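You operate a simulated robot arm through the tools that you are given. There is no shell and no other tool.

The job below is to be done with a simulated two-armed robot. You get a single attempt, and the scene is never put back.

Task
Fetch the white cloth and set it on the grey tray. Put the 100 ml measuring flask from the window end of the side counter on the door end of the titration bench and the 50 ml measuring flask on the bench in front of the hot plates. Put the blue cloth from the window end of the side counter on the yellow tray. Fetch the cold pack from the door end of the side counter and set it on the door end of the titration bench. Press the mute key three times. Push the tubing drawer shut. Pick up the brown bottle with the smallest size on its label from the door end of the titration bench with one hand, pass it to the other hand and put it on the top of the oven. Pull the sliding door one open. Any order will do. Set down upright: measuring flask, brown bottle.

It is judged by the outcome, as a careful person would: the job done as asked, and still so three seconds after it is handed in. It fails if anything else is knocked over, pushed out of place, dropped, spilled or broken. Flat cloth is picked up by pressing the open fingertips on it (5 to 10 N) and closing them slowly along it; thin cloth reads only 2 to 8 mm in the jaws.

Robot
Two 7-joint arms with two-finger parallel grippers on one trunk, on a base that drives. Base frame: it is fixed to the floor where the robot stands at the start and does not move with it; the origin is under the middle of the robot, x ahead of it, y to its left, z up. Readings come in m, degrees, newtons and seconds.
The left shoulder is at the start at [-0.082, 0.119, 0.851], the right one opposite. With the tool pointing down near the work surface each hand reaches from about 0.1 to 0.58 m from the robot's upright axis, wherever it stands, measured 20 degrees to its own side. Places, roughly: bench in front of the hot plates (56x19 cm) [-0.42, -2.58, 0.8]; blue cloth (11x8x3 cm) [0.3, 1.4, 0.9]; brown bottle [2.25, 0.75, 1]; cold pack (13x6x3 cm) [0.8, 1.5, 0.9]; door end of the titration bench [2.3, 0.5, 0.8]; grey tray (23x16x3 cm) [-0.2, 1.3, 0.5]; measuring flask [0.25, 1.25, 1]; mute key [1, 1.4, 0.8]; sliding door one [0.2, 1.2, 0.4]; top of the oven [1.2, -3.1, 1.4]; tubing drawer [1.9, 0.6, 0.7]; white cloth (10x7x3 cm) [2, -2.5, 0.9]; yellow tray (23x16x3 cm) [0.5, 1.5, 0.9]. Payload 3.43 kg a hand.
Tool frame (each hand has its own): the origin (TCP) lies between the finger pads and is the grasp point; the fingertips stand 0.03 m ahead of it; z points along the fingers, y is the line along which they close. The gripper opens to 0.094 m. The fingers are 0.028 m wide and 0.01 m thick; the gripper's body (0.05 by 0.096 m) begins 0.055 m behind the TCP.
Orientation is told as [roll, pitch, yaw] about the base's x, y, z axes, in that order, counted from this pose: with the fingers straight down and closing along the base's y, the tool's x points along the base's -x, its y along +y and its z along -z.

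Tools
- The arms move only by the tool step_arm. It takes "left_increments", "right_increments" or both (then of equal length, played together; a hand with none holds still); each is one flat list of numbers, 7 for each row, row after row: the gripper command, from -1 (fully open) to 1 (shut), values between in proportion, then the shift along the tool's x, y, z in m, then the turn, a rotation vector about the tool's x, y, z in degrees. In form: [fingers, tx, ty, tz, ax, ay, az, fingers, tx, ty, tz, ax, ay, az, ...]. A call has 1 to 20 rows; each row is the pose to reach, as a shift and turn from the pose commanded when the call began, along the tool's axes at that moment. A row lasts 0.2 s, in which the tool goes at most 0.05 m and 8.6 degrees; a call with a longer step from one row to the next is refused whole, and so is a gripper value outside its range. Where a pose cannot be reached the arm comes as near as it can. A force on the tool above 40 N (or 10 N above the force at the start of the call, whichever is more), or a blocked arm, ends the call early, and 0.2 s more pass. The fingers move at their own pace (about 0.153 m/s each) and stop on an object; they squeeze with about 23 N. The grip force told is the motor's: it shows also when the fingers shut on nothing. Time passes only in rows, and 0.2 s behind the last, so rows that repeat a pose let the fingers close. The reply holds the time, the measured pose of the TCP, the force on the tool along the base axes, the opening and the grip force, in the units named above and with some noise, with the torque about the TCP (base axes, N m) and any sound that the robot's microphone picked up.
- Cameras (640 x 400 px; columns grow to the right, rows downward): "scene" is now at [0.0423, 0.0068, 1.5783]; the picture's right is [0.05, -1.00, 0.00], its down [-0.60, -0.03, -0.80] and it looks along [0.80, 0.04, -0.60] (base axes); focal length 295 px, centre (320, 200). "left" rides on the left gripper at [0.076, -0.014, -0.102] in its tool frame; the picture's right is [0.18, 0.98, 0.00], its down [-0.75, 0.14, -0.64] and it looks along [-0.63, 0.12, 0.77] (tool axes); focal length 243 px, centre (320, 200). "right" rides on the right gripper at [0.076, 0.014, -0.103] in its tool frame; the picture's right is [-0.18, 0.98, 0.00], its down [-0.75, -0.14, -0.64] and it looks along [-0.63, -0.12, 0.77] (tool axes); focal length 243 px, centre (320, 200).
- get_image(camera): a new picture of that camera. The clock stands still meanwhile.
- raise_lower(by): slides the trunk up (or, below 0, down) by that many m; the arms and the scene camera ride with it, the base frame stays. It gives what a move gives, with no picture.
- drive_base(legs): drives the robot by 1 to 6 legs, each [ahead, left, turn to the left] in m, m and degrees, along the robot's own axes; the way and the turn of a leg run together, so that a leg with both is an arc; at most 1.5 m and 180 degrees a leg. The arms and the cameras ride along, it lands a little off, and it stops where it bumps. It gives what a move gives.
- turn_head(pan, tilt): turns the head with the scene camera to pan (to the left, within 143 degrees either way) and tilt (down, from -29 to 69), counted from straight ahead of the robot. It gives what a move gives.
- measure_at(camera, pixels): there is no depth. For up to 12 entries [column, row, z] of the newest picture of that camera ("zoom" is the newest enlarged one), the place [x, y] in the base frame at which the ray of that pixel passes the height z, good to about 0.002 m. The clock stands still meanwhile.
- zoom(camera, box): a new picture of the part [left, top, right, bottom] of that camera's present view, enlarged. The clock stands still meanwhile.
- close_job(): hands the job in; it is judged then, once.

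Leave the grippers open and the arms clear of the work at the hand-in unless told otherwise.

The tools are called after "Emit:" by a JSON object that holds its "op" and its "data". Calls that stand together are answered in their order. step_arm: Moves the arms, as the interface text tells. Its arguments: {"type":"object","properties":{"left_increments":{"type":"array"},"right_increments":{"type":"array"}},"required":[]} The other tools are called the same way: raise_lower (by) slides the trunk up or down; drive_base (legs) drives the base; turn_head (pan, tilt) turns the head that bears the scene camera; get_image (camera) takes a picture; measure_at (camera, pixels) gives the place at which the rays of pixels pass given heights; zoom (camera, box) takes an enlarged picture of a part of a camera's view; close_job () hands the job in.

At the start:

```text
clock: 0.0
left_position: [0.3343, 0.1443, 1.1201]
left_tcp_rot: [0.0, 0.0, 0.1]
left_force: [-0.6, -0.5, 0.5]
left_wrist_torque: [0.02, 0.0, 0.01]
left_grip_width: 0.0942
left_grip_force: 0.1
right_position: [0.2673, -0.1307, 1.1136]
right_tcp_rot: [0.1, 0.0, 0.0]
right_force: [0.4, 0.0, 0.4]
right_wrist_torque: [-0.01, -0.02, 0.01]
right_grip_width: 0.0942
right_grip_force: 0.0
trunk travel left (down, up): [-0.275, 0.06]
robot x, y, heading: [0.0006, 0.0025, -0.1]
head pan, tilt: [2.8, 36.7]
```

scene: 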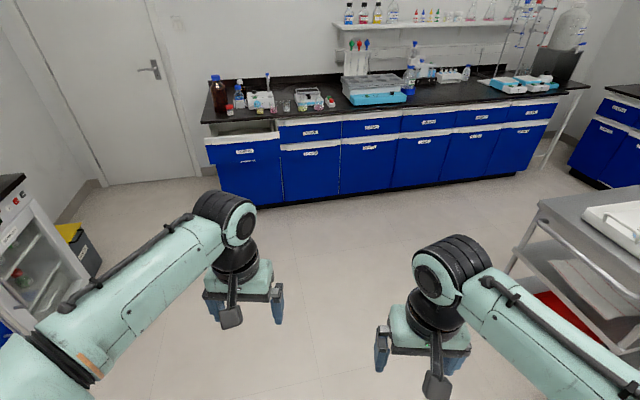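
right: 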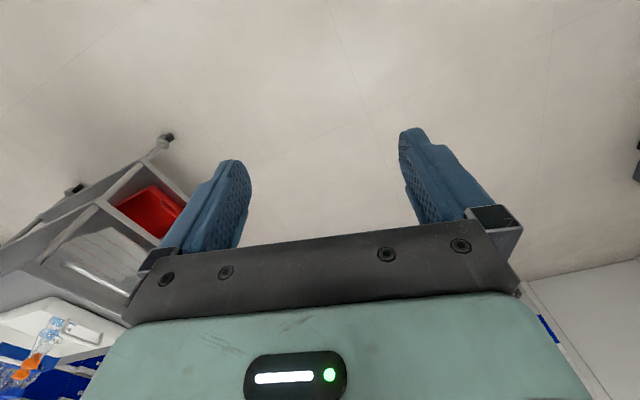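
left: 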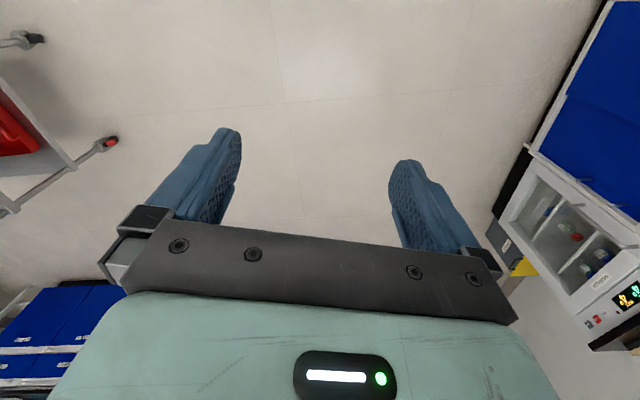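

I see the titration bench straight ahead with the brown bottle at about (218, 95). To plan the work I first look around, starting with a head turn to the left toward the side counter.

Emit:
{"op": "turn_head", "data": {"pan": 90, "tilt": 35}}

Emit:
{"op": "get_image", "data": {"camera": "scene"}}

Emit:
{"op": "turn_head", "data": {"pan": 45, "tilt": 35}}

Emit:
{"op": "get_image", "data": {"camera": "scene"}}

Emit:
{"op": "turn_head", "data": {"pan": -45, "tilt": 30}}

Emit:
{"op": "get_image", "data": {"camera": "scene"}}

Emit:
{"op": "turn_head", "data": {"pan": -90, "tilt": 30}}

Emit:
{"op": "get_image", "data": {"camera": "scene"}}

Emit:
{"op": "turn_head", "data": {"pan": -140, "tilt": 30}}

Emit:
{"op": "get_image", "data": {"camera": "scene"}}

Emit:
{"op": "turn_head", "data": {"pan": 135, "tilt": 35}}

Emit:
{"op": "get_image", "data": {"camera": "scene"}}

```text
clock: 1.6
left_position: [0.3333, 0.1439, 1.1196]
left_tcp_rot: [-0.1, -0.1, 0.0]
left_force: [0.2, -1.2, -0.2]
left_wrist_torque: [0.01, -0.01, -0.03]
left_grip_width: 0.094
left_grip_force: 0.1
right_position: [0.2664, -0.1301, 1.1127]
right_tcp_rot: [-0.1, -0.1, 0.0]
right_force: [-0.6, 0.5, -0.6]
right_wrist_torque: [0.04, -0.02, 0.01]
right_grip_width: 0.094
right_grip_force: 0.1
trunk travel left (down, up): [-0.275, 0.06]
robot x, y, heading: [-0.002, -0.0001, 0.1]
head pan, tilt: [90.0, 35.0]
```

```text
taken
```

scene: 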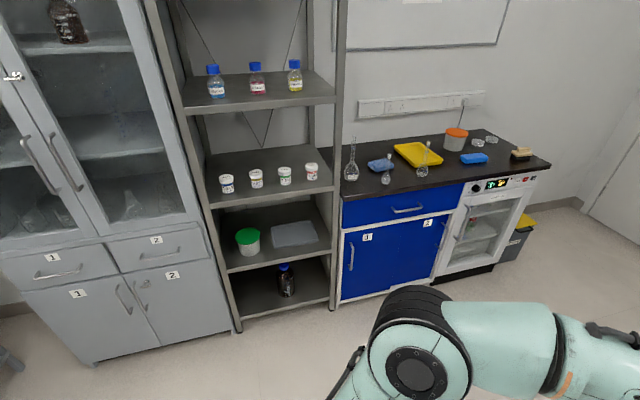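

```text
clock: 2.7
left_position: [0.3333, 0.1438, 1.1202]
left_tcp_rot: [0.1, 0.0, 0.0]
left_force: [0.0, -0.4, 0.2]
left_wrist_torque: [0.02, 0.02, 0.0]
left_grip_width: 0.0942
left_grip_force: 0.2
right_position: [0.2683, -0.1309, 1.1121]
right_tcp_rot: [0.0, 0.1, 0.0]
right_force: [-0.7, -0.6, 0.2]
right_wrist_torque: [0.0, -0.01, 0.02]
right_grip_width: 0.0939
right_grip_force: 0.1
trunk travel left (down, up): [-0.275, 0.06]
robot x, y, heading: [0.0011, -0.0022, -0.2]
head pan, tilt: [45.0, 35.0]
```

```text
taken
```

scene: 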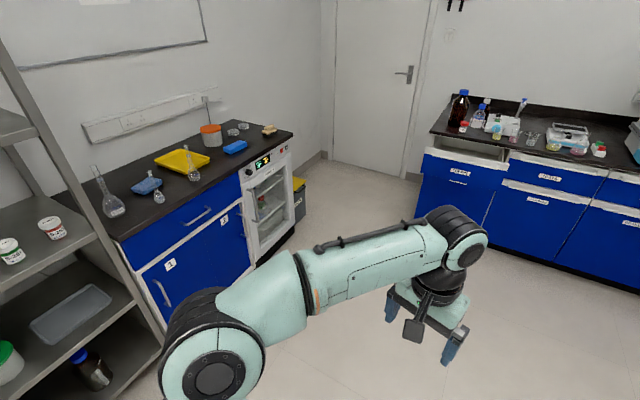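

```text
clock: 4.4
left_position: [0.3342, 0.143, 1.1211]
left_tcp_rot: [0.0, 0.0, 0.0]
left_force: [0.1, 0.4, 0.5]
left_wrist_torque: [0.05, 0.01, -0.03]
left_grip_width: 0.0937
left_grip_force: 0.0
right_position: [0.2665, -0.13, 1.1132]
right_tcp_rot: [0.0, -0.1, 0.0]
right_force: [-0.3, -0.7, -0.8]
right_wrist_torque: [-0.01, 0.04, 0.01]
right_grip_width: 0.0942
right_grip_force: 0.1
trunk travel left (down, up): [-0.275, 0.06]
robot x, y, heading: [-0.0004, -0.0029, -0.0]
head pan, tilt: [-45.0, 30.0]
```

```text
taken
```

scene: 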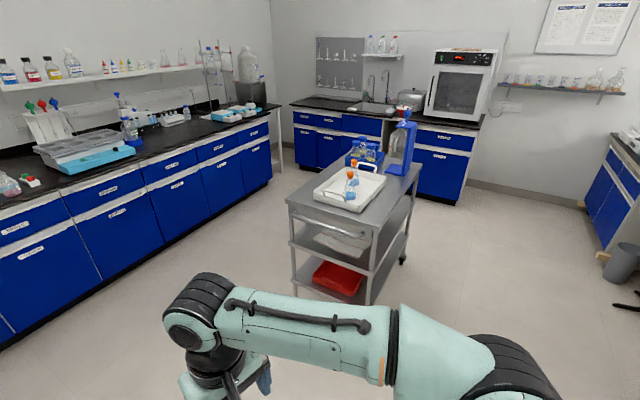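

```text
clock: 5.5
left_position: [0.3343, 0.1436, 1.1208]
left_tcp_rot: [0.0, 0.0, 0.0]
left_force: [-0.7, -0.2, -0.1]
left_wrist_torque: [-0.02, 0.02, -0.03]
left_grip_width: 0.0939
left_grip_force: 0.1
right_position: [0.2681, -0.1299, 1.1136]
right_tcp_rot: [0.0, 0.0, 0.0]
right_force: [-0.1, 0.4, -0.4]
right_wrist_torque: [-0.03, 0.02, 0.03]
right_grip_width: 0.094
right_grip_force: 0.1
trunk travel left (down, up): [-0.275, 0.06]
robot x, y, heading: [-0.0009, -0.0021, 0.0]
head pan, tilt: [-90.0, 30.0]
```

```text
taken
```

scene: 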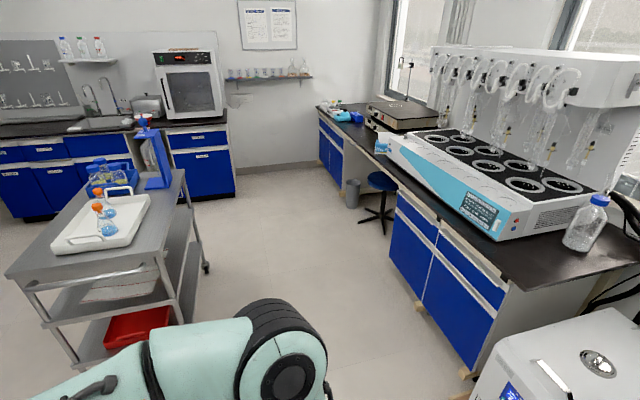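

```text
clock: 6.7
left_position: [0.3346, 0.1426, 1.119]
left_tcp_rot: [0.0, 0.1, -0.1]
left_force: [-0.1, 0.3, 0.2]
left_wrist_torque: [0.01, -0.01, -0.02]
left_grip_width: 0.0943
left_grip_force: 0.1
right_position: [0.267, -0.131, 1.1128]
right_tcp_rot: [0.0, 0.0, 0.0]
right_force: [0.6, -0.4, 0.2]
right_wrist_torque: [0.02, 0.0, -0.01]
right_grip_width: 0.0941
right_grip_force: 0.1
trunk travel left (down, up): [-0.275, 0.06]
robot x, y, heading: [0.0022, 0.0023, 0.0]
head pan, tilt: [-140.0, 30.0]
```

```text
taken
```

scene: 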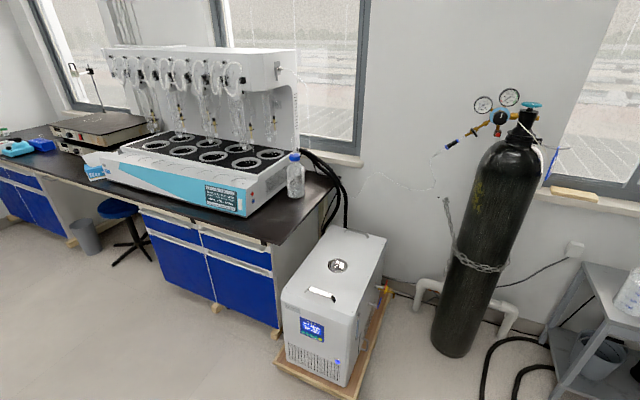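

```text
clock: 10.5
left_position: [0.3335, 0.1432, 1.1201]
left_tcp_rot: [0.0, 0.0, 0.1]
left_force: [0.1, 0.1, -1.2]
left_wrist_torque: [0.02, 0.01, 0.0]
left_grip_width: 0.0939
left_grip_force: 0.1
right_position: [0.2676, -0.1303, 1.1138]
right_tcp_rot: [0.0, 0.1, 0.0]
right_force: [0.9, 0.5, -0.4]
right_wrist_torque: [0.03, 0.02, 0.01]
right_grip_width: 0.0938
right_grip_force: 0.1
trunk travel left (down, up): [-0.275, 0.06]
robot x, y, heading: [-0.0, -0.0011, 0.1]
head pan, tilt: [135.0, 35.0]
```

```text
taken
```

scene: 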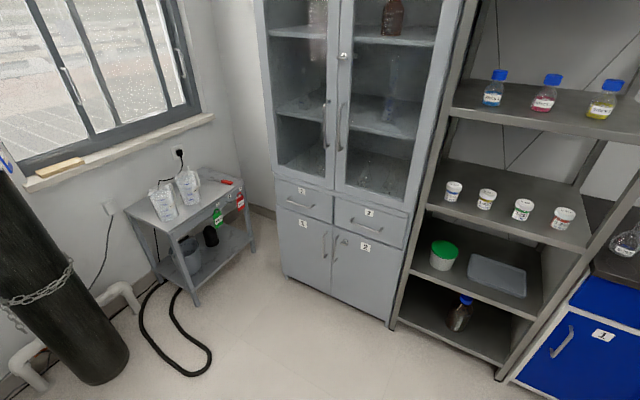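

The side counter is to the left, with flasks, cloth, yellow tray and an incubator. I turn the head back there and zoom in on details.

Emit:
{"op": "turn_head", "data": {"pan": 75, "tilt": 30}}

Emit:
{"op": "zoom", "data": {"camera": "scene", "box": [220, 80, 460, 230]}}

Emit:
{"op": "zoom", "data": {"camera": "scene", "box": [200, 180, 440, 330]}}

Emit:
{"op": "get_image", "data": {"camera": "scene"}}

```text
clock: 11.8
left_position: [0.3333, 0.1432, 1.1212]
left_tcp_rot: [0.0, 0.0, 0.0]
left_force: [-0.6, -0.1, -0.1]
left_wrist_torque: [0.03, 0.0, 0.02]
left_grip_width: 0.0939
left_grip_force: 0.0
right_position: [0.2674, -0.1302, 1.1138]
right_tcp_rot: [0.0, 0.0, 0.0]
right_force: [-0.4, 0.9, 0.5]
right_wrist_torque: [-0.01, -0.02, 0.04]
right_grip_width: 0.0939
right_grip_force: 0.1
trunk travel left (down, up): [-0.275, 0.06]
robot x, y, heading: [0.0016, 0.0003, -0.1]
head pan, tilt: [75.0, 30.0]
```

```text
2.67 times, centred on (340, 155) of scene
```

zoom: 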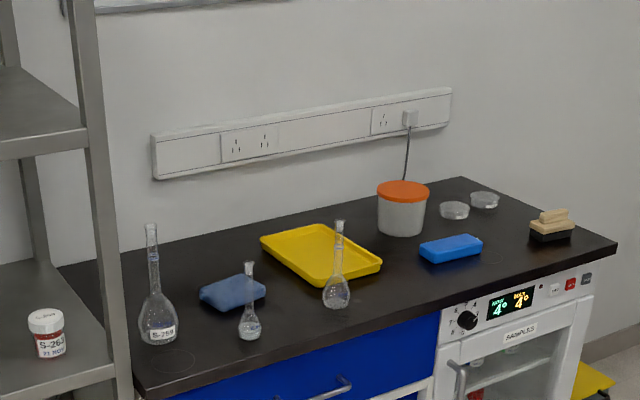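

```text
2.67 times, centred on (320, 255) of scene
```

zoom: 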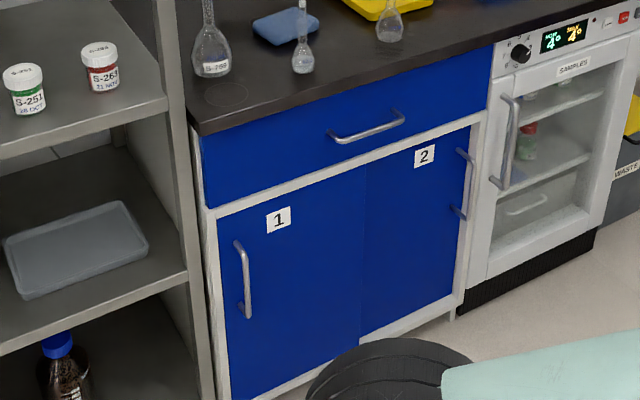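

```text
taken
```

scene: 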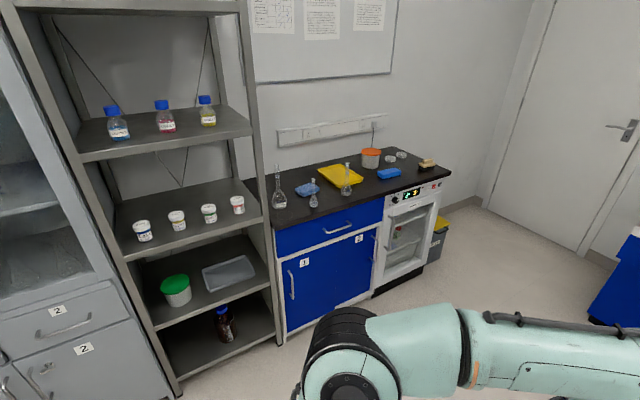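

Three flasks stand at the window end of the counter: large (278,190), small (314,197), medium (346,182). I measure the counter edges and items' bases.

Emit:
{"op": "measure_at", "data": {"camera": "scene", "pixels": [[280, 228, 0.9], [385, 197, 0.9], [450, 174, 0.9], [280, 206, 0.9], [314, 205, 0.9], [346, 193, 0.9], [308, 190, 0.9], [340, 178, 0.9], [283, 335, 0.05], [390, 174, 0.9], [445, 268, 0.0], [425, 163, 0.9]]}}

```text
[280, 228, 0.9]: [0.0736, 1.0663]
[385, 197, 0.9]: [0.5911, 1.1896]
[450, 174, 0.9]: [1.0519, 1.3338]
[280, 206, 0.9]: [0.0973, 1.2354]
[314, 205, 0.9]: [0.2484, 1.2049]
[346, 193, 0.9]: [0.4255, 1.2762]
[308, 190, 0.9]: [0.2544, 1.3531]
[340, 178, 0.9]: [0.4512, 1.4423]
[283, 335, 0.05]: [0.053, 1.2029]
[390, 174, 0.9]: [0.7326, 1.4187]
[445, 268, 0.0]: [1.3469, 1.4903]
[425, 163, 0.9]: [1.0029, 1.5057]
```

The room is turned about 15° relative to my base frame: the counter's front edge runs from (0.07,1.07) to (1.05,1.33). I turn left 105° to face the counter and drive part of the way.

Emit:
{"op": "drive_base", "data": {"legs": [[0, 0, 105], [0.45, -0.5, 0]]}}

Emit:
{"op": "turn_head", "data": {"pan": 0, "tilt": 40}}

Emit:
{"op": "get_image", "data": {"camera": "scene"}}

```text
clock: 21.1
left_position: [0.156, 0.8383, 1.12]
left_tcp_rot: [0.1, -0.1, 103.8]
left_force: [0.1, 0.7, 0.1]
left_wrist_torque: [0.02, 0.02, -0.02]
left_grip_width: 0.094
left_grip_force: 0.1
right_position: [0.4396, 0.8388, 1.1125]
right_tcp_rot: [0.0, 0.0, 103.8]
right_force: [-0.2, 0.6, 0.9]
right_wrist_torque: [0.01, 0.01, 0.01]
right_grip_width: 0.094
right_grip_force: 0.1
trunk travel left (down, up): [-0.275, 0.06]
robot x, y, heading: [0.3732, 0.5442, 103.9]
head pan, tilt: [75.0, 30.0]
```

```text
clock: 22.5
left_position: [0.1569, 0.8394, 1.1209]
left_tcp_rot: [0.0, 0.0, 103.8]
left_force: [0.0, 0.4, 0.4]
left_wrist_torque: [0.04, 0.03, -0.03]
left_grip_width: 0.094
left_grip_force: 0.0
right_position: [0.439, 0.8386, 1.1129]
right_tcp_rot: [0.0, -0.1, 103.7]
right_force: [0.0, -0.3, -0.4]
right_wrist_torque: [-0.01, 0.0, -0.01]
right_grip_width: 0.0939
right_grip_force: 0.0
trunk travel left (down, up): [-0.275, 0.06]
robot x, y, heading: [0.3746, 0.5474, 103.9]
head pan, tilt: [0.0, 40.0]
```

```text
taken
```

scene: 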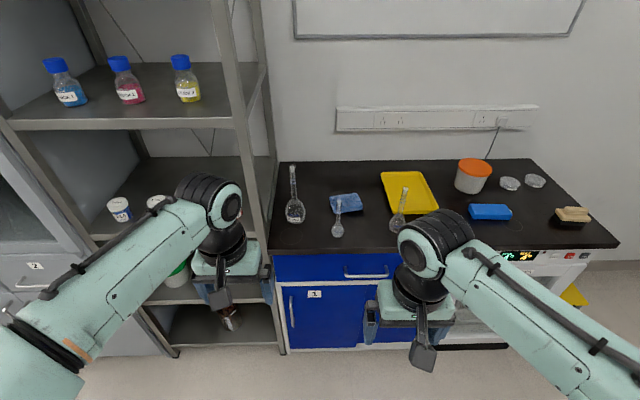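

The view is now square to the counter. I zoom in on the flasks, cloth and panel to read labels.

Emit:
{"op": "zoom", "data": {"camera": "scene", "box": [260, 150, 460, 275]}}

Emit:
{"op": "zoom", "data": {"camera": "scene", "box": [270, 180, 350, 230]}}

Emit:
{"op": "zoom", "data": {"camera": "scene", "box": [370, 180, 450, 230]}}

Emit:
{"op": "zoom", "data": {"camera": "scene", "box": [440, 150, 640, 275]}}

Emit:
{"op": "measure_at", "data": {"camera": "scene", "pixels": [[300, 30, 1]]}}

```text
3.20 times, centred on (360, 212) of scene
```

zoom: 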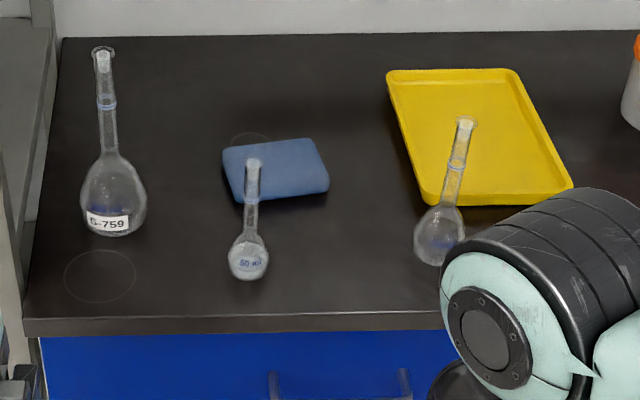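

```text
8.00 times, centred on (310, 205) of scene
```

zoom: 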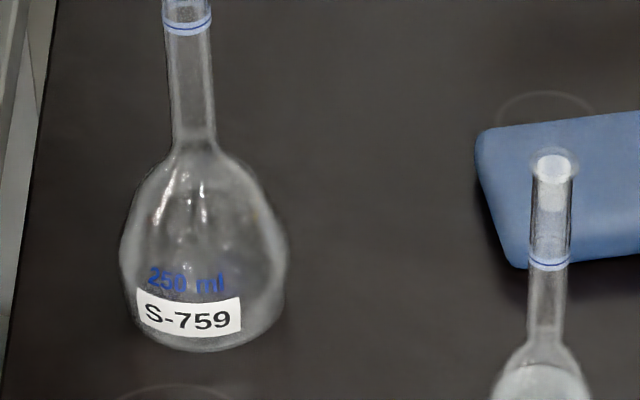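

```text
8.00 times, centred on (410, 205) of scene
```

zoom: 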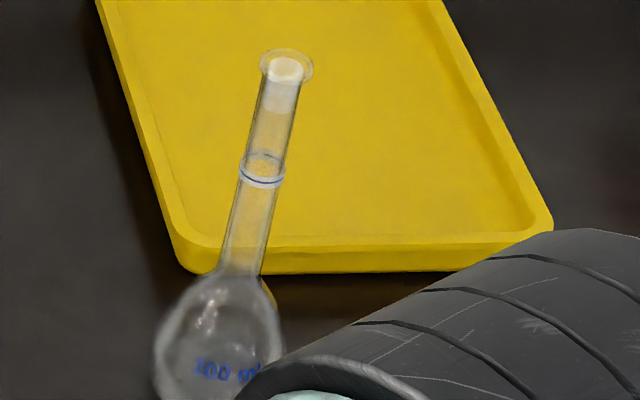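

```text
3.20 times, centred on (540, 212) of scene
```

zoom: 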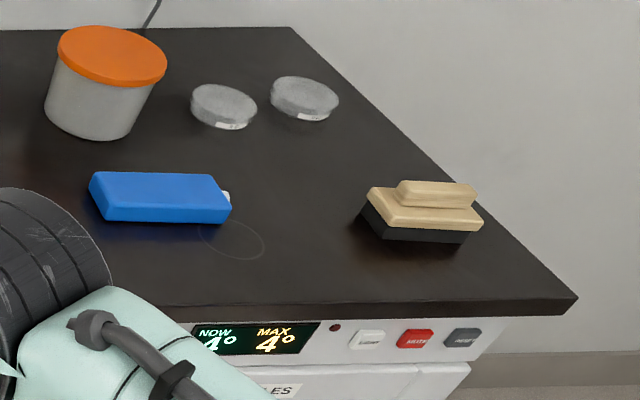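

```text
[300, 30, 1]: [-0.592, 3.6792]
```

The flasks read 250 ml (left), 50 ml (centre) and 100 ml (right), and the red key is MUTE. I now measure positions at several heights to cross-check the table height against the earlier view.

Emit:
{"op": "get_image", "data": {"camera": "scene"}}

Emit:
{"op": "measure_at", "data": {"camera": "scene", "pixels": [[337, 237, 0.9], [337, 237, 0.85], [268, 250, 0.9], [268, 250, 0.85], [618, 247, 0.9], [618, 247, 0.85], [397, 232, 0.9], [397, 232, 0.85], [295, 222, 0.9], [295, 222, 0.85]]}}

```text
taken
```

scene: 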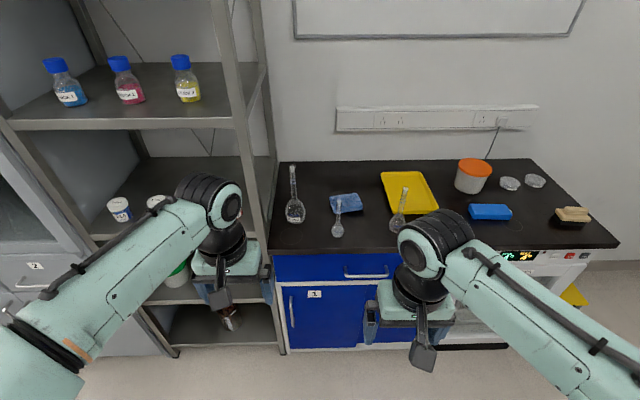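

```text
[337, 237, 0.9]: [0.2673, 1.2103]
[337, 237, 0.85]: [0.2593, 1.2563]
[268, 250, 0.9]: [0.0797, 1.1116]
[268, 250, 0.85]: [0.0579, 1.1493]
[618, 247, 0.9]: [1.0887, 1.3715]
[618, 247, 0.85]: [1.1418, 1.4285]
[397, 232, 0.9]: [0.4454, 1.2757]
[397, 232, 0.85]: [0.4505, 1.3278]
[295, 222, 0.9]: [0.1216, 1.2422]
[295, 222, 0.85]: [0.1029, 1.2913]
```

I raise the trunk so the hands clear the flasks, then edge closer to the counter and look again.

Emit:
{"op": "raise_lower", "data": {"by": 0.06}}

Emit:
{"op": "step_arm", "data": {"left_increments": [-1, 0, 0, -0.04, 0, 0, 0, -1, 0, 0, -0.08, 0, 0, 0], "right_increments": [-1, 0, 0, -0.04, 0, 0, 0, -1, 0, 0, -0.08, 0, 0, 0]}}

Emit:
{"op": "drive_base", "data": {"legs": [[0.25, 0, 0.5]]}}

Emit:
{"op": "turn_head", "data": {"pan": 0, "tilt": 50}}

Emit:
{"op": "get_image", "data": {"camera": "scene"}}

Emit:
{"op": "get_image", "data": {"camera": "left"}}

Emit:
{"op": "get_image", "data": {"camera": "right"}}

```text
clock: 23.5
left_position: [0.1576, 0.8392, 1.1804]
left_tcp_rot: [0.0, 0.0, 103.8]
left_force: [0.8, 0.8, -0.7]
left_wrist_torque: [-0.01, 0.02, -0.01]
left_grip_width: 0.094
left_grip_force: 0.0
right_position: [0.4398, 0.8387, 1.1726]
right_tcp_rot: [0.0, 0.1, 103.8]
right_force: [-0.1, -0.7, 0.6]
right_wrist_torque: [0.0, -0.01, -0.03]
right_grip_width: 0.0938
right_grip_force: 0.0
trunk travel left (down, up): [-0.335, 0.0]
robot x, y, heading: [0.3747, 0.5487, 103.9]
head pan, tilt: [0.0, 40.0]
```

```text
clock: 24.1
left_position: [0.1584, 0.8375, 1.2589]
left_tcp_rot: [0.0, 0.0, 103.9]
left_force: [-0.4, 0.2, 0.7]
left_wrist_torque: [-0.02, 0.02, 0.03]
left_grip_width: 0.0938
left_grip_force: 0.1
right_position: [0.4388, 0.8396, 1.2539]
right_tcp_rot: [-0.1, 0.1, 103.7]
right_force: [-0.3, 0.2, 0.5]
right_wrist_torque: [0.0, 0.0, 0.0]
right_grip_width: 0.0942
right_grip_force: 0.1
trunk travel left (down, up): [-0.335, 0.0]
robot x, y, heading: [0.3728, 0.5487, 103.8]
head pan, tilt: [0.0, 40.0]
```

```text
clock: 25.9
left_position: [0.0944, 1.0802, 1.2598]
left_tcp_rot: [0.0, 0.0, 104.3]
left_force: [-0.6, 0.2, -0.1]
left_wrist_torque: [-0.03, 0.01, 0.04]
left_grip_width: 0.0943
left_grip_force: 0.2
right_position: [0.3743, 1.0827, 1.2524]
right_tcp_rot: [0.0, 0.0, 104.4]
right_force: [0.0, -0.1, -0.1]
right_wrist_torque: [-0.04, -0.01, -0.03]
right_grip_width: 0.0939
right_grip_force: 0.0
trunk travel left (down, up): [-0.335, 0.0]
robot x, y, heading: [0.3157, 0.7921, 104.3]
head pan, tilt: [0.0, 40.0]
```

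```text
clock: 26.7
left_position: [0.094, 1.0792, 1.2601]
left_tcp_rot: [0.1, 0.0, 104.5]
left_force: [-0.9, 0.0, 0.3]
left_wrist_torque: [0.04, 0.05, 0.02]
left_grip_width: 0.0943
left_grip_force: 0.1
right_position: [0.3747, 1.0851, 1.2534]
right_tcp_rot: [0.1, 0.0, 104.4]
right_force: [0.3, 0.8, -0.5]
right_wrist_torque: [0.02, 0.01, 0.0]
right_grip_width: 0.094
right_grip_force: 0.1
trunk travel left (down, up): [-0.335, 0.0]
robot x, y, heading: [0.3158, 0.7945, 104.4]
head pan, tilt: [0.0, 50.0]
```

```text
taken
```

scene: 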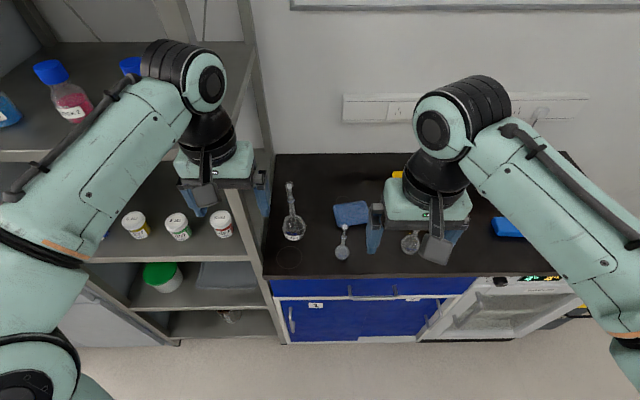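

```text
taken
```

left: 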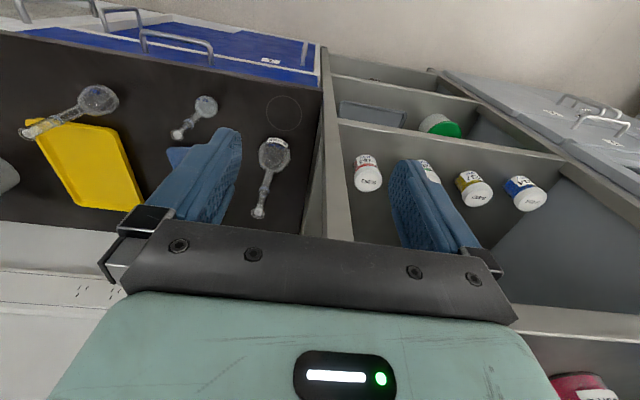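

```text
taken
```

right: 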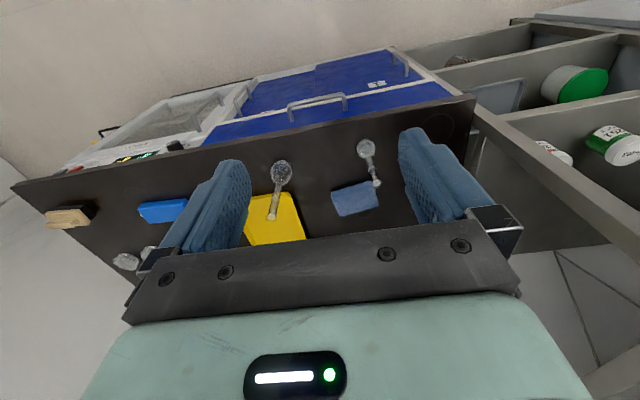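

The blue cloth is at (355,198) and the 50 ml flask at (366,150) in the right-hand picture. I measure positions from it and from the scene view to fix the table height.

Emit:
{"op": "measure_at", "data": {"camera": "right", "pixels": [[355, 198, 0.92], [366, 148, 0.9], [280, 170, 0.9], [331, 188, 0.88], [370, 182, 0.88], [378, 204, 0.88], [340, 216, 0.88], [275, 198, 0.9], [163, 209, 0.9]]}}

Emit:
{"op": "measure_at", "data": {"camera": "scene", "pixels": [[351, 213, 0.92], [342, 255, 0.9], [411, 247, 0.9], [334, 204, 0.88], [367, 201, 0.88], [367, 222, 0.88], [337, 228, 0.88], [342, 255, 0.87], [411, 247, 0.87], [293, 236, 0.9]]}}

Emit:
{"op": "zoom", "data": {"camera": "right", "box": [240, 120, 400, 220]}}

Emit:
{"op": "zoom", "data": {"camera": "scene", "box": [260, 170, 420, 270]}}

```text
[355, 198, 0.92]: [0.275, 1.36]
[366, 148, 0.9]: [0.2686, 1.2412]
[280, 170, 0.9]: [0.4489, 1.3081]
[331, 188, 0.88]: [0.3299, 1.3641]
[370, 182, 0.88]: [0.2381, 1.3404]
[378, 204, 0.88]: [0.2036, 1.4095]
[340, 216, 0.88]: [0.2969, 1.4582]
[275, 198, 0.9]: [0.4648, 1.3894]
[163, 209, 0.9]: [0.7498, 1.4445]
```

```text
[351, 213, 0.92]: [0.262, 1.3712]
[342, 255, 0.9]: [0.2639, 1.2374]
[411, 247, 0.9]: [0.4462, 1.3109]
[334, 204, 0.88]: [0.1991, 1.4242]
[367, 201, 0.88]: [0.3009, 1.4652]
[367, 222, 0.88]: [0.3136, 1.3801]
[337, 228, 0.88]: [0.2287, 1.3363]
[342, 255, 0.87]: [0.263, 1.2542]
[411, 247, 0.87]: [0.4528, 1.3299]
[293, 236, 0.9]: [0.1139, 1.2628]
```

```text
4.00 times, centred on (320, 170) of right
```

zoom: 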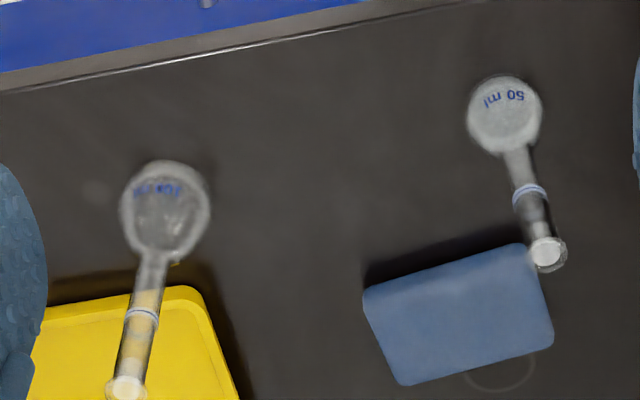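

```text
4.00 times, centred on (340, 220) of scene
```

zoom: 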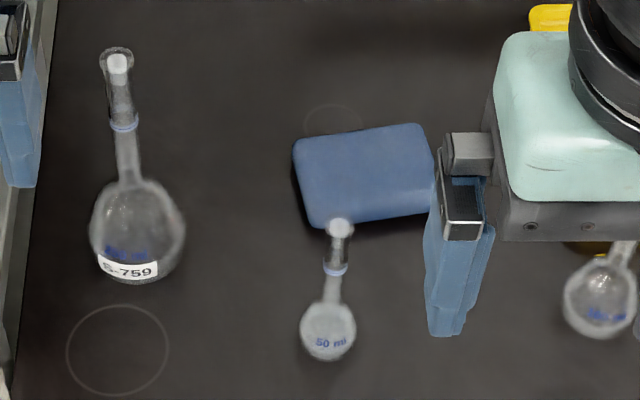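

I measure the cloth's top corners in the scene zoom and a few rays at two heights to solve for the table height.

Emit:
{"op": "measure_at", "data": {"camera": "zoom", "pixels": [[294, 143, 0.91], [424, 124, 0.91], [435, 208, 0.91], [314, 227, 0.91], [365, 176, 0.91], [365, 176, 0.88], [118, 395, 0.88], [118, 395, 0.9]]}}

Emit:
{"op": "measure_at", "data": {"camera": "right", "pixels": [[330.75, 192.5, 0.91], [371, 181, 0.91], [378, 206, 0.91], [341, 216, 0.91], [355, 198.25, 0.91], [355, 198.25, 0.88], [376.5, 182.5, 1.04], [272, 216, 1.07]]}}

Emit:
{"op": "measure_at", "data": {"camera": "left", "pixels": [[283, 112, 0.88], [283, 112, 0.9], [205, 100, 0.9], [97, 93, 0.9], [205, 100, 0.88], [97, 93, 0.88], [273, 147, 0.9]]}}

```text
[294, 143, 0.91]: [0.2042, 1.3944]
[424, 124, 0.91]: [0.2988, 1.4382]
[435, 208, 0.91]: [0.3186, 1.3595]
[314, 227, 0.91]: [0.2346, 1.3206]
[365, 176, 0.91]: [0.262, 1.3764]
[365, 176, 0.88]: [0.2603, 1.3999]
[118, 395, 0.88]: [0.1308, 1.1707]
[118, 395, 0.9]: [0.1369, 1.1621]
```

```text
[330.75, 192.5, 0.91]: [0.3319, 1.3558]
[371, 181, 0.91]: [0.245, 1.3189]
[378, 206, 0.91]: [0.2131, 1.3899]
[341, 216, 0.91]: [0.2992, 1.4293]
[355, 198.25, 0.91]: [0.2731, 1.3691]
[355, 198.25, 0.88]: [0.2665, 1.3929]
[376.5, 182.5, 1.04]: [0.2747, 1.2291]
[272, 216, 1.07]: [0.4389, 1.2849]
```

```text
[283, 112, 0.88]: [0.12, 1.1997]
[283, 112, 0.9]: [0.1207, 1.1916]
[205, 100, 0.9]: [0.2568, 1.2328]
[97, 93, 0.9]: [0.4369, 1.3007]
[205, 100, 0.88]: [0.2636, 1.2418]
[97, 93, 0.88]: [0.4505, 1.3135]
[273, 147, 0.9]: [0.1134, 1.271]
```

Cross-checking left, right and scene rays puts the table at about z = 0.88, the 50 ml flask at (0.263,1.248), the 100 ml flask at (0.451,1.320), and the cloth centre at (0.267,1.373) with its long axis at about 24°. I step right first (away from the rack) and then ahead for reach.

Emit:
{"op": "drive_base", "data": {"legs": [[0, -0.12, 0], [0.1, 0, 0]]}}

Emit:
{"op": "get_image", "data": {"camera": "scene"}}

Emit:
{"op": "get_image", "data": {"camera": "right"}}

Emit:
{"op": "get_image", "data": {"camera": "left"}}

```text
clock: 29.1
left_position: [0.1869, 1.2026, 1.2589]
left_tcp_rot: [0.1, 0.1, 104.4]
left_force: [0.8, 0.3, 0.4]
left_wrist_torque: [0.04, 0.02, 0.03]
left_grip_width: 0.0941
left_grip_force: 0.0
right_position: [0.4662, 1.2076, 1.2526]
right_tcp_rot: [0.0, 0.0, 104.4]
right_force: [-0.7, 0.3, -0.1]
right_wrist_torque: [-0.05, 0.01, 0.02]
right_grip_width: 0.0938
right_grip_force: 0.1
trunk travel left (down, up): [-0.335, 0.0]
robot x, y, heading: [0.4033, 0.918, 104.4]
head pan, tilt: [0.0, 50.0]
```

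```text
taken
```

scene: 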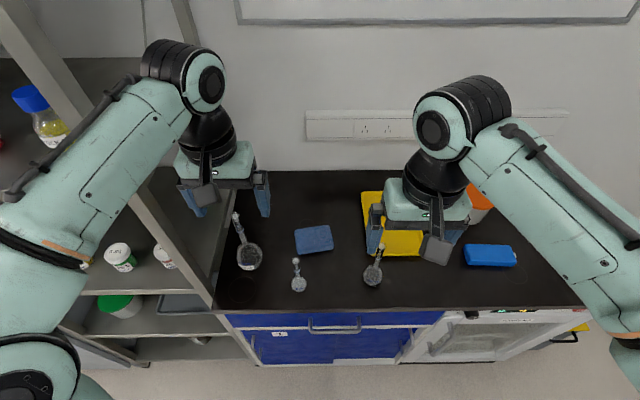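

```text
taken
```

right: 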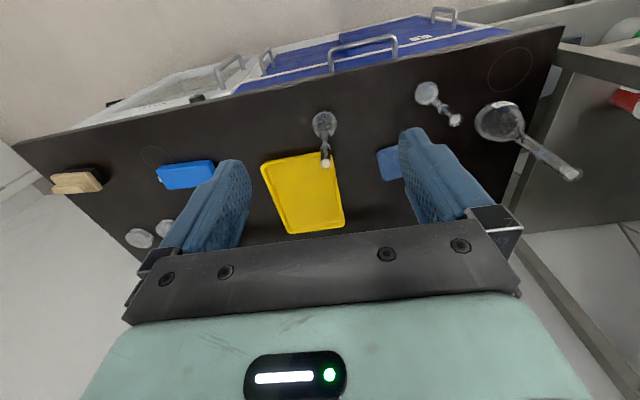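

```text
taken
```

left: 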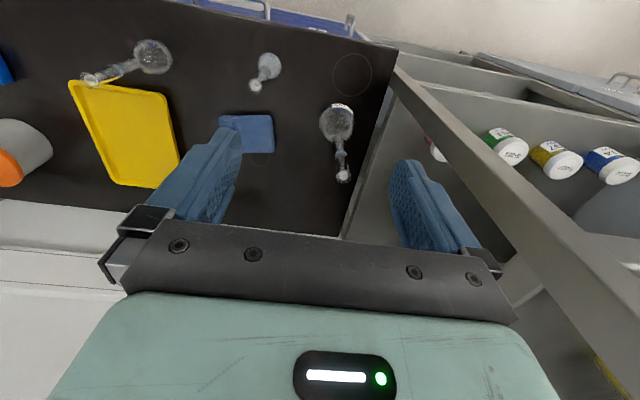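

No bump. I measure the tray's corners and the cloth again from here.

Emit:
{"op": "zoom", "data": {"camera": "scene", "box": [200, 180, 400, 305]}}

Emit:
{"op": "measure_at", "data": {"camera": "right", "pixels": [[262, 166, 0.905], [335, 152, 0.905], [345, 225, 0.905], [286, 234, 0.905], [324, 133, 0.88], [427, 100, 0.88], [187, 175, 0.91], [500, 130, 0.88]]}}

Emit:
{"op": "measure_at", "data": {"camera": "scene", "pixels": [[314, 240, 0.91], [299, 289, 0.88], [373, 282, 0.88], [250, 268, 0.88], [490, 256, 0.91], [421, 254, 0.905], [380, 257, 0.905]]}}

```text
3.20 times, centred on (300, 242) of scene
```

zoom: 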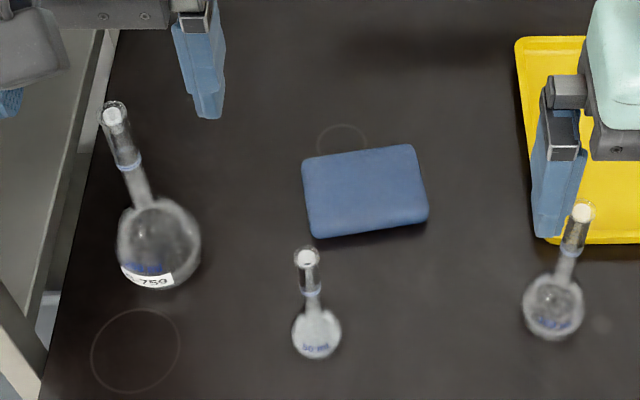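

```text
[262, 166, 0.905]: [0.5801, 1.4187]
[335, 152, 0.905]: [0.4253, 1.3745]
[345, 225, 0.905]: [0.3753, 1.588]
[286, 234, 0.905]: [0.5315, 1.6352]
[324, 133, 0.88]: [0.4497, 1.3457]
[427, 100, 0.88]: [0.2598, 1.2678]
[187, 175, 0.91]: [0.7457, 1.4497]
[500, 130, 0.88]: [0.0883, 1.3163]
```

```text
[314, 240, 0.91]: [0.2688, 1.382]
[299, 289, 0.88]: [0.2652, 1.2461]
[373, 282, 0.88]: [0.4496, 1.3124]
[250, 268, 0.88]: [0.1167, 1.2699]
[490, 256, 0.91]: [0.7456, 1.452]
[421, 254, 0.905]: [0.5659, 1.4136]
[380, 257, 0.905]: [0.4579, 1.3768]
```

The tray's centre is about (0.478,1.504). I retract the left hand 0.12 m, and bring the right hand over the blue cloth while turning its wrist 80° so the fingers close across the 8 cm side.

Emit:
{"op": "step_arm", "data": {"left_increments": [-1, 0.04, 0, 0, 0, 0, 0, -1, 0.08, 0, 0, 0, 0, 0, -1, 0.12, 0, 0, 0, 0, 0, -1, 0.12, 0, 0, 0, 0, 0, -1, 0.12, 0, 0, 0, 0, 0, -1, 0.12, 0, 0, 0, 0, 0, -1, 0.12, 0, 0, 0, 0, 0, -1, 0.12, 0, 0, 0, 0, 0, -1, 0.12, 0, 0, 0, 0, 0, -1, 0.12, 0, 0, 0, 0, 0, -1, 0.12, 0, 0, 0, 0, 0], "right_increments": [-1, 0, 0, 0, 0, 0, 8, -1, 0, 0, 0, 0, 0, 16, -1, -0.021, 0.015, 0, 0, 0, 24, -1, -0.042, 0.03, 0, 0, 0, 32, -1, -0.064, 0.045, 0, 0, 0, 40, -1, -0.09, 0.065, 0, 0, 0, 48, -1, -0.116, 0.085, 0, 0, 0, 56, -1, -0.142, 0.105, 0, 0, 0, 64, -1, -0.168, 0.12, 0, 0, 0, 72, -1, -0.194, 0.135, 0, 0, 0, 80, -1, -0.213, 0.15, 0, 0, 0, 80]}}

Emit:
{"op": "get_image", "data": {"camera": "right"}}

Emit:
{"op": "get_image", "data": {"camera": "scene"}}

```text
clock: 31.5
left_position: [0.2148, 1.0876, 1.2606]
left_tcp_rot: [0.0, 0.0, 104.4]
left_force: [-0.2, -0.3, 0.2]
left_wrist_torque: [-0.01, 0.02, 0.04]
left_grip_width: 0.0938
left_grip_force: 0.1
right_position: [0.3072, 1.337, 1.2486]
right_tcp_rot: [0.1, 0.0, 30.4]
right_force: [0.1, -0.5, 0.3]
right_wrist_torque: [0.02, -0.02, 0.0]
right_grip_width: 0.0941
right_grip_force: 0.1
right hand out of reach, approached as far as the arm can: row 9, 10, 11
trunk travel left (down, up): [-0.335, 0.0]
robot x, y, heading: [0.4096, 0.9158, 104.4]
head pan, tilt: [0.0, 50.0]
```

```text
taken
```

right: 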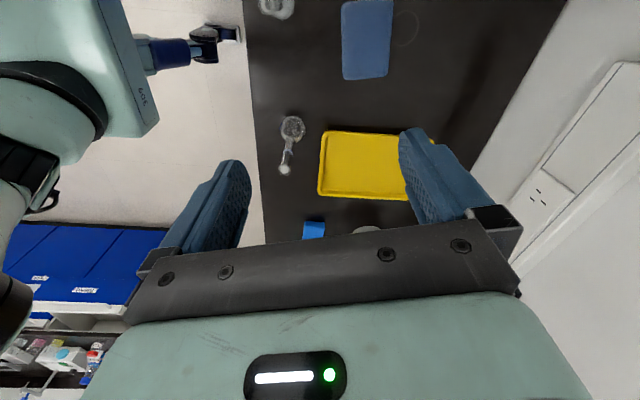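

```text
taken
```

scene: 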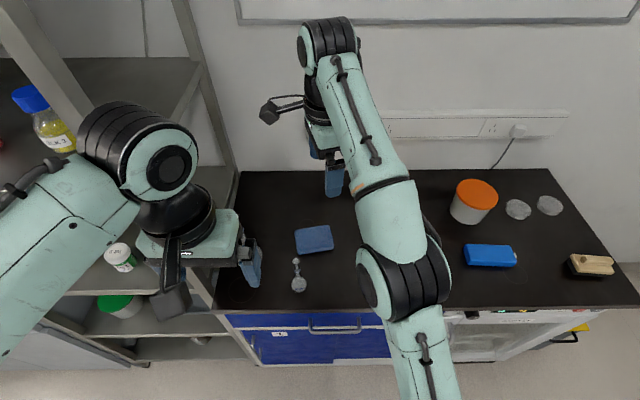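

The hand stopped short at that height because reach shrinks up high. I lower the right hand toward z ≈ 1.10, still above the 50 ml flask, where the reach is longer.

Emit:
{"op": "step_arm", "data": {"right_increments": [-1, 0, 0, 0.04, 0, 0, 0, -1, 0, 0, 0.08, 0, 0, 0, -1, 0, 0, 0.12, 0, 0, 0, -1, 0, 0, 0.14, 0, 0, 0, -1, 0, 0, 0.14, 0, 0, 0]}}

Emit:
{"op": "get_image", "data": {"camera": "right"}}

Emit:
{"op": "get_image", "data": {"camera": "scene"}}

```text
clock: 32.7
left_position: [0.2169, 1.0879, 1.2614]
left_tcp_rot: [0.0, 0.0, 104.4]
left_force: [-0.7, -0.1, 0.6]
left_wrist_torque: [0.01, 0.0, 0.0]
left_grip_width: 0.094
left_grip_force: 0.0
right_position: [0.309, 1.337, 1.1091]
right_tcp_rot: [0.2, 0.0, 30.4]
right_force: [-0.3, 0.5, -0.4]
right_wrist_torque: [0.05, -0.02, 0.01]
right_grip_width: 0.0939
right_grip_force: 0.0
trunk travel left (down, up): [-0.335, 0.0]
robot x, y, heading: [0.4045, 0.915, 104.6]
head pan, tilt: [0.0, 50.0]
```

```text
taken
```

right: 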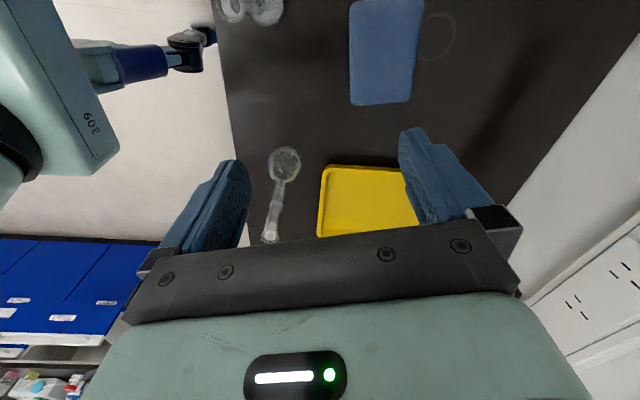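

```text
taken
```

scene: 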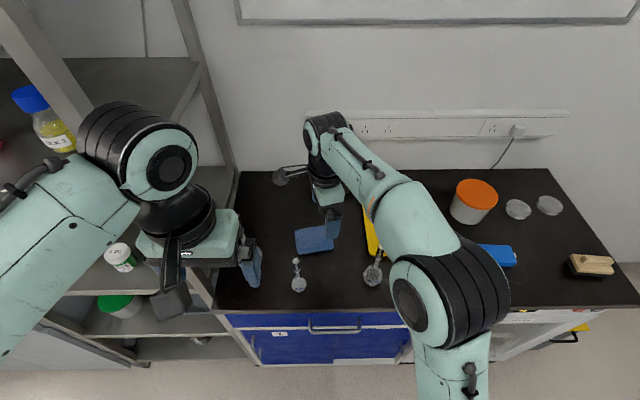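

The hand is at (0.309,1.337,1.109), yaw 30.4. I check the cloth's corners in this closer view before lining up.

Emit:
{"op": "measure_at", "data": {"camera": "right", "pixels": [[349, 5, 0.91], [423, 5, 0.91], [350, 104, 0.91], [410, 100, 0.91], [284, 160, 0.88], [250, 10, 0.88], [437, 37, 0.88]]}}

Emit:
{"op": "measure_at", "data": {"camera": "scene", "pixels": [[295, 231, 0.91], [299, 253, 0.91], [331, 226, 0.91], [333, 247, 0.91]]}}

```text
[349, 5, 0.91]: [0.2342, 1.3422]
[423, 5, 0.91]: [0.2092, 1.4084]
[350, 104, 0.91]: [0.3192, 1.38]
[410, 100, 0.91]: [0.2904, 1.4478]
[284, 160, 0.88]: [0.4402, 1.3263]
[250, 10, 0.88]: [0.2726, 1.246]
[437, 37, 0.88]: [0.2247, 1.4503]
```

```text
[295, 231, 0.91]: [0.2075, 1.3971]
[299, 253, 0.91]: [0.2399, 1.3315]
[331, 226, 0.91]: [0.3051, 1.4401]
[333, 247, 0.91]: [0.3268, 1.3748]
```

The cloth centre averages (0.267,1.389), axis 24.5°. I shift and turn the last 6° above it.

Emit:
{"op": "step_arm", "data": {"right_increments": [-1, 0.005, 0.033, 0, 0, 0, 3, -1, 0.01, 0.066, 0.03, 0, 0, 6, -1, 0.01, 0.066, 0.06, 0, 0, 6, -1, 0.01, 0.066, 0.06, 0, 0, 6]}}

Emit:
{"op": "get_image", "data": {"camera": "right"}}

Emit:
{"op": "get_image", "data": {"camera": "left"}}

Emit:
{"op": "zoom", "data": {"camera": "scene", "box": [200, 180, 400, 305]}}

```text
clock: 33.7
left_position: [0.2161, 1.0881, 1.2609]
left_tcp_rot: [0.0, 0.0, 104.3]
left_force: [0.1, 0.1, 0.4]
left_wrist_torque: [0.03, 0.01, 0.0]
left_grip_width: 0.0942
left_grip_force: 0.0
right_position: [0.2661, 1.3914, 1.0513]
right_tcp_rot: [0.2, 0.0, 24.3]
right_force: [-0.1, -0.6, 0.2]
right_wrist_torque: [0.02, -0.01, 0.01]
right_grip_width: 0.0939
right_grip_force: 0.1
trunk travel left (down, up): [-0.335, 0.0]
robot x, y, heading: [0.4088, 0.9137, 104.2]
head pan, tilt: [0.0, 50.0]
```

```text
taken
```

right: 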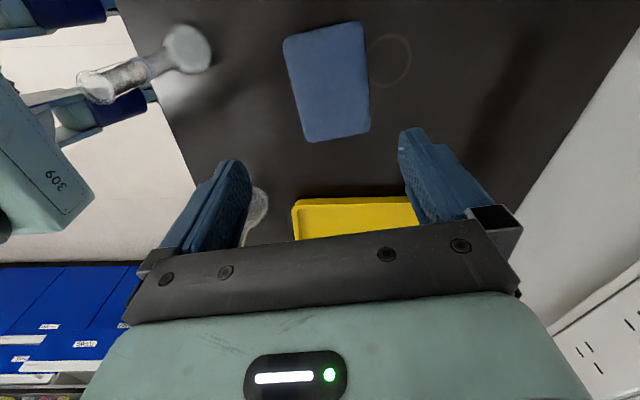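

```text
taken
```

left: 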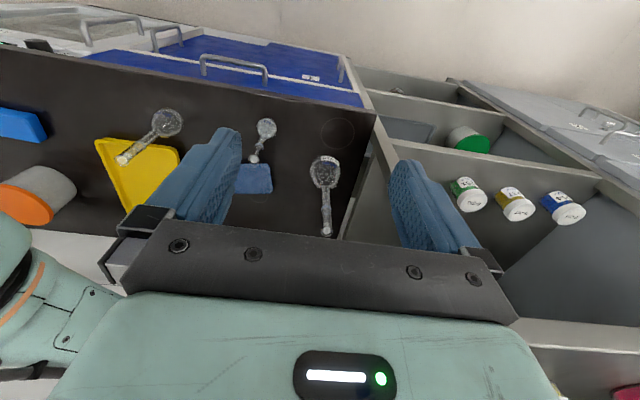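

```text
3.20 times, centred on (300, 242) of scene
```

zoom: 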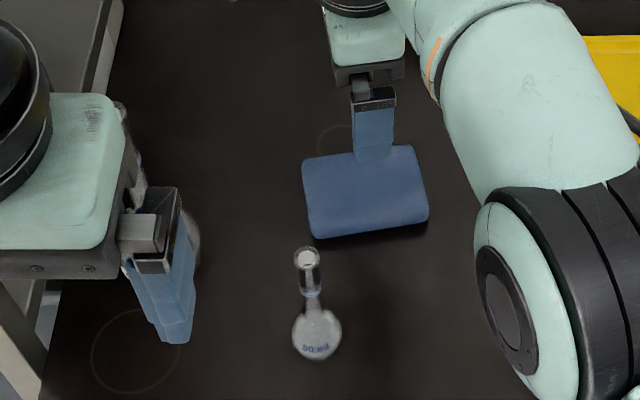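

I check the cloth's outline in this closer right-hand view against the tool axis.

Emit:
{"op": "measure_at", "data": {"camera": "right", "pixels": [[284, 38, 0.91], [358, 22, 0.91], [370, 130, 0.91], [305, 142, 0.91], [328, 82, 0.91], [328, 82, 0.9], [320, 101, 0.91], [328, 82, 0.88]]}}

Emit:
{"op": "zoom", "data": {"camera": "right", "box": [240, 0, 440, 125]}}

```text
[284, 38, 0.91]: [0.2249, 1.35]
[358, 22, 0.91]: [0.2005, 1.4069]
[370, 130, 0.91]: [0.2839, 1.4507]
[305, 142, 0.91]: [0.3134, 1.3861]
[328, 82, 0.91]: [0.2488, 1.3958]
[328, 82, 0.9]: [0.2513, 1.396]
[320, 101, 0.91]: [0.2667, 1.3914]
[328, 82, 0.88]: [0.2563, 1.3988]
```

```text
3.20 times, centred on (340, 62) of right
```

zoom: 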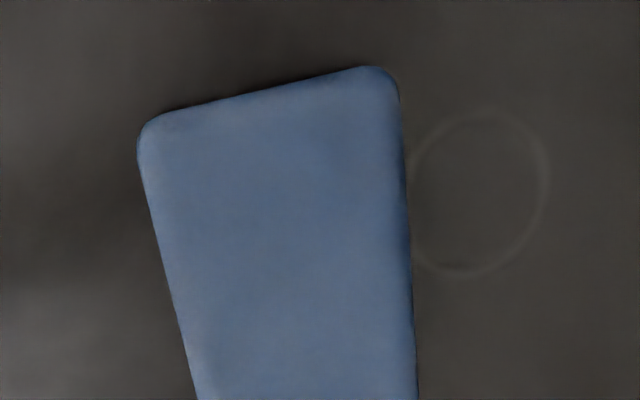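

The wrist view puts the centre near (0.258,1.396). I nudge over and go down to z ≈ 0.966, tips still above the cloth, and check again.

Emit:
{"op": "step_arm", "data": {"right_increments": [-1, 0.004, 0.0075, 0.03, 0, 0, 0, -1, 0.004, 0.0075, 0.06, 0, 0, 0, -1, 0.004, 0.0075, 0.085, 0, 0, 0, -1, 0.004, 0.0075, 0.085, 0, 0, 0]}}

Emit:
{"op": "get_image", "data": {"camera": "right"}}

Emit:
{"op": "zoom", "data": {"camera": "scene", "box": [240, 180, 400, 280]}}

```text
clock: 34.7
left_position: [0.2159, 1.0872, 1.2605]
left_tcp_rot: [-0.1, 0.1, 104.4]
left_force: [-0.3, -0.1, -0.3]
left_wrist_torque: [-0.02, 0.0, -0.03]
left_grip_width: 0.0939
left_grip_force: 0.0
right_position: [0.2604, 1.3951, 0.9621]
right_tcp_rot: [0.2, 0.0, 24.4]
right_force: [-0.9, -0.4, 0.7]
right_wrist_torque: [0.0, -0.02, -0.02]
right_grip_width: 0.094
right_grip_force: 0.0
trunk travel left (down, up): [-0.335, 0.0]
robot x, y, heading: [0.4083, 0.9182, 104.5]
head pan, tilt: [0.0, 50.0]
```

```text
taken
```

right: 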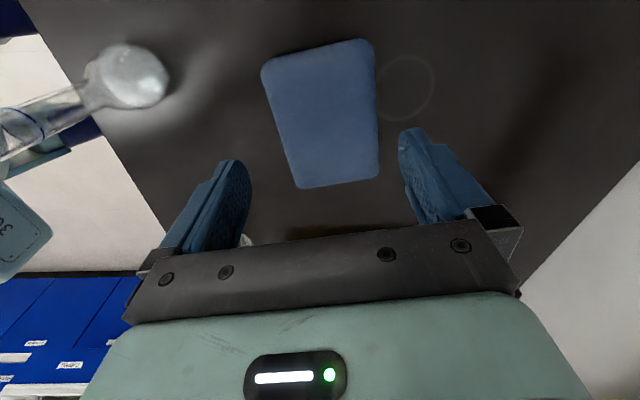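

```text
4.00 times, centred on (320, 230) of scene
```

zoom: 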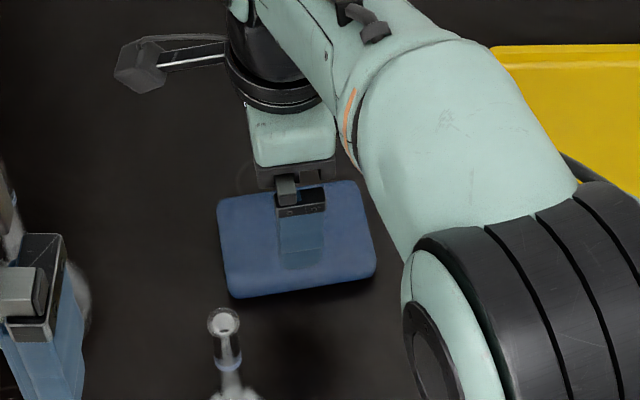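

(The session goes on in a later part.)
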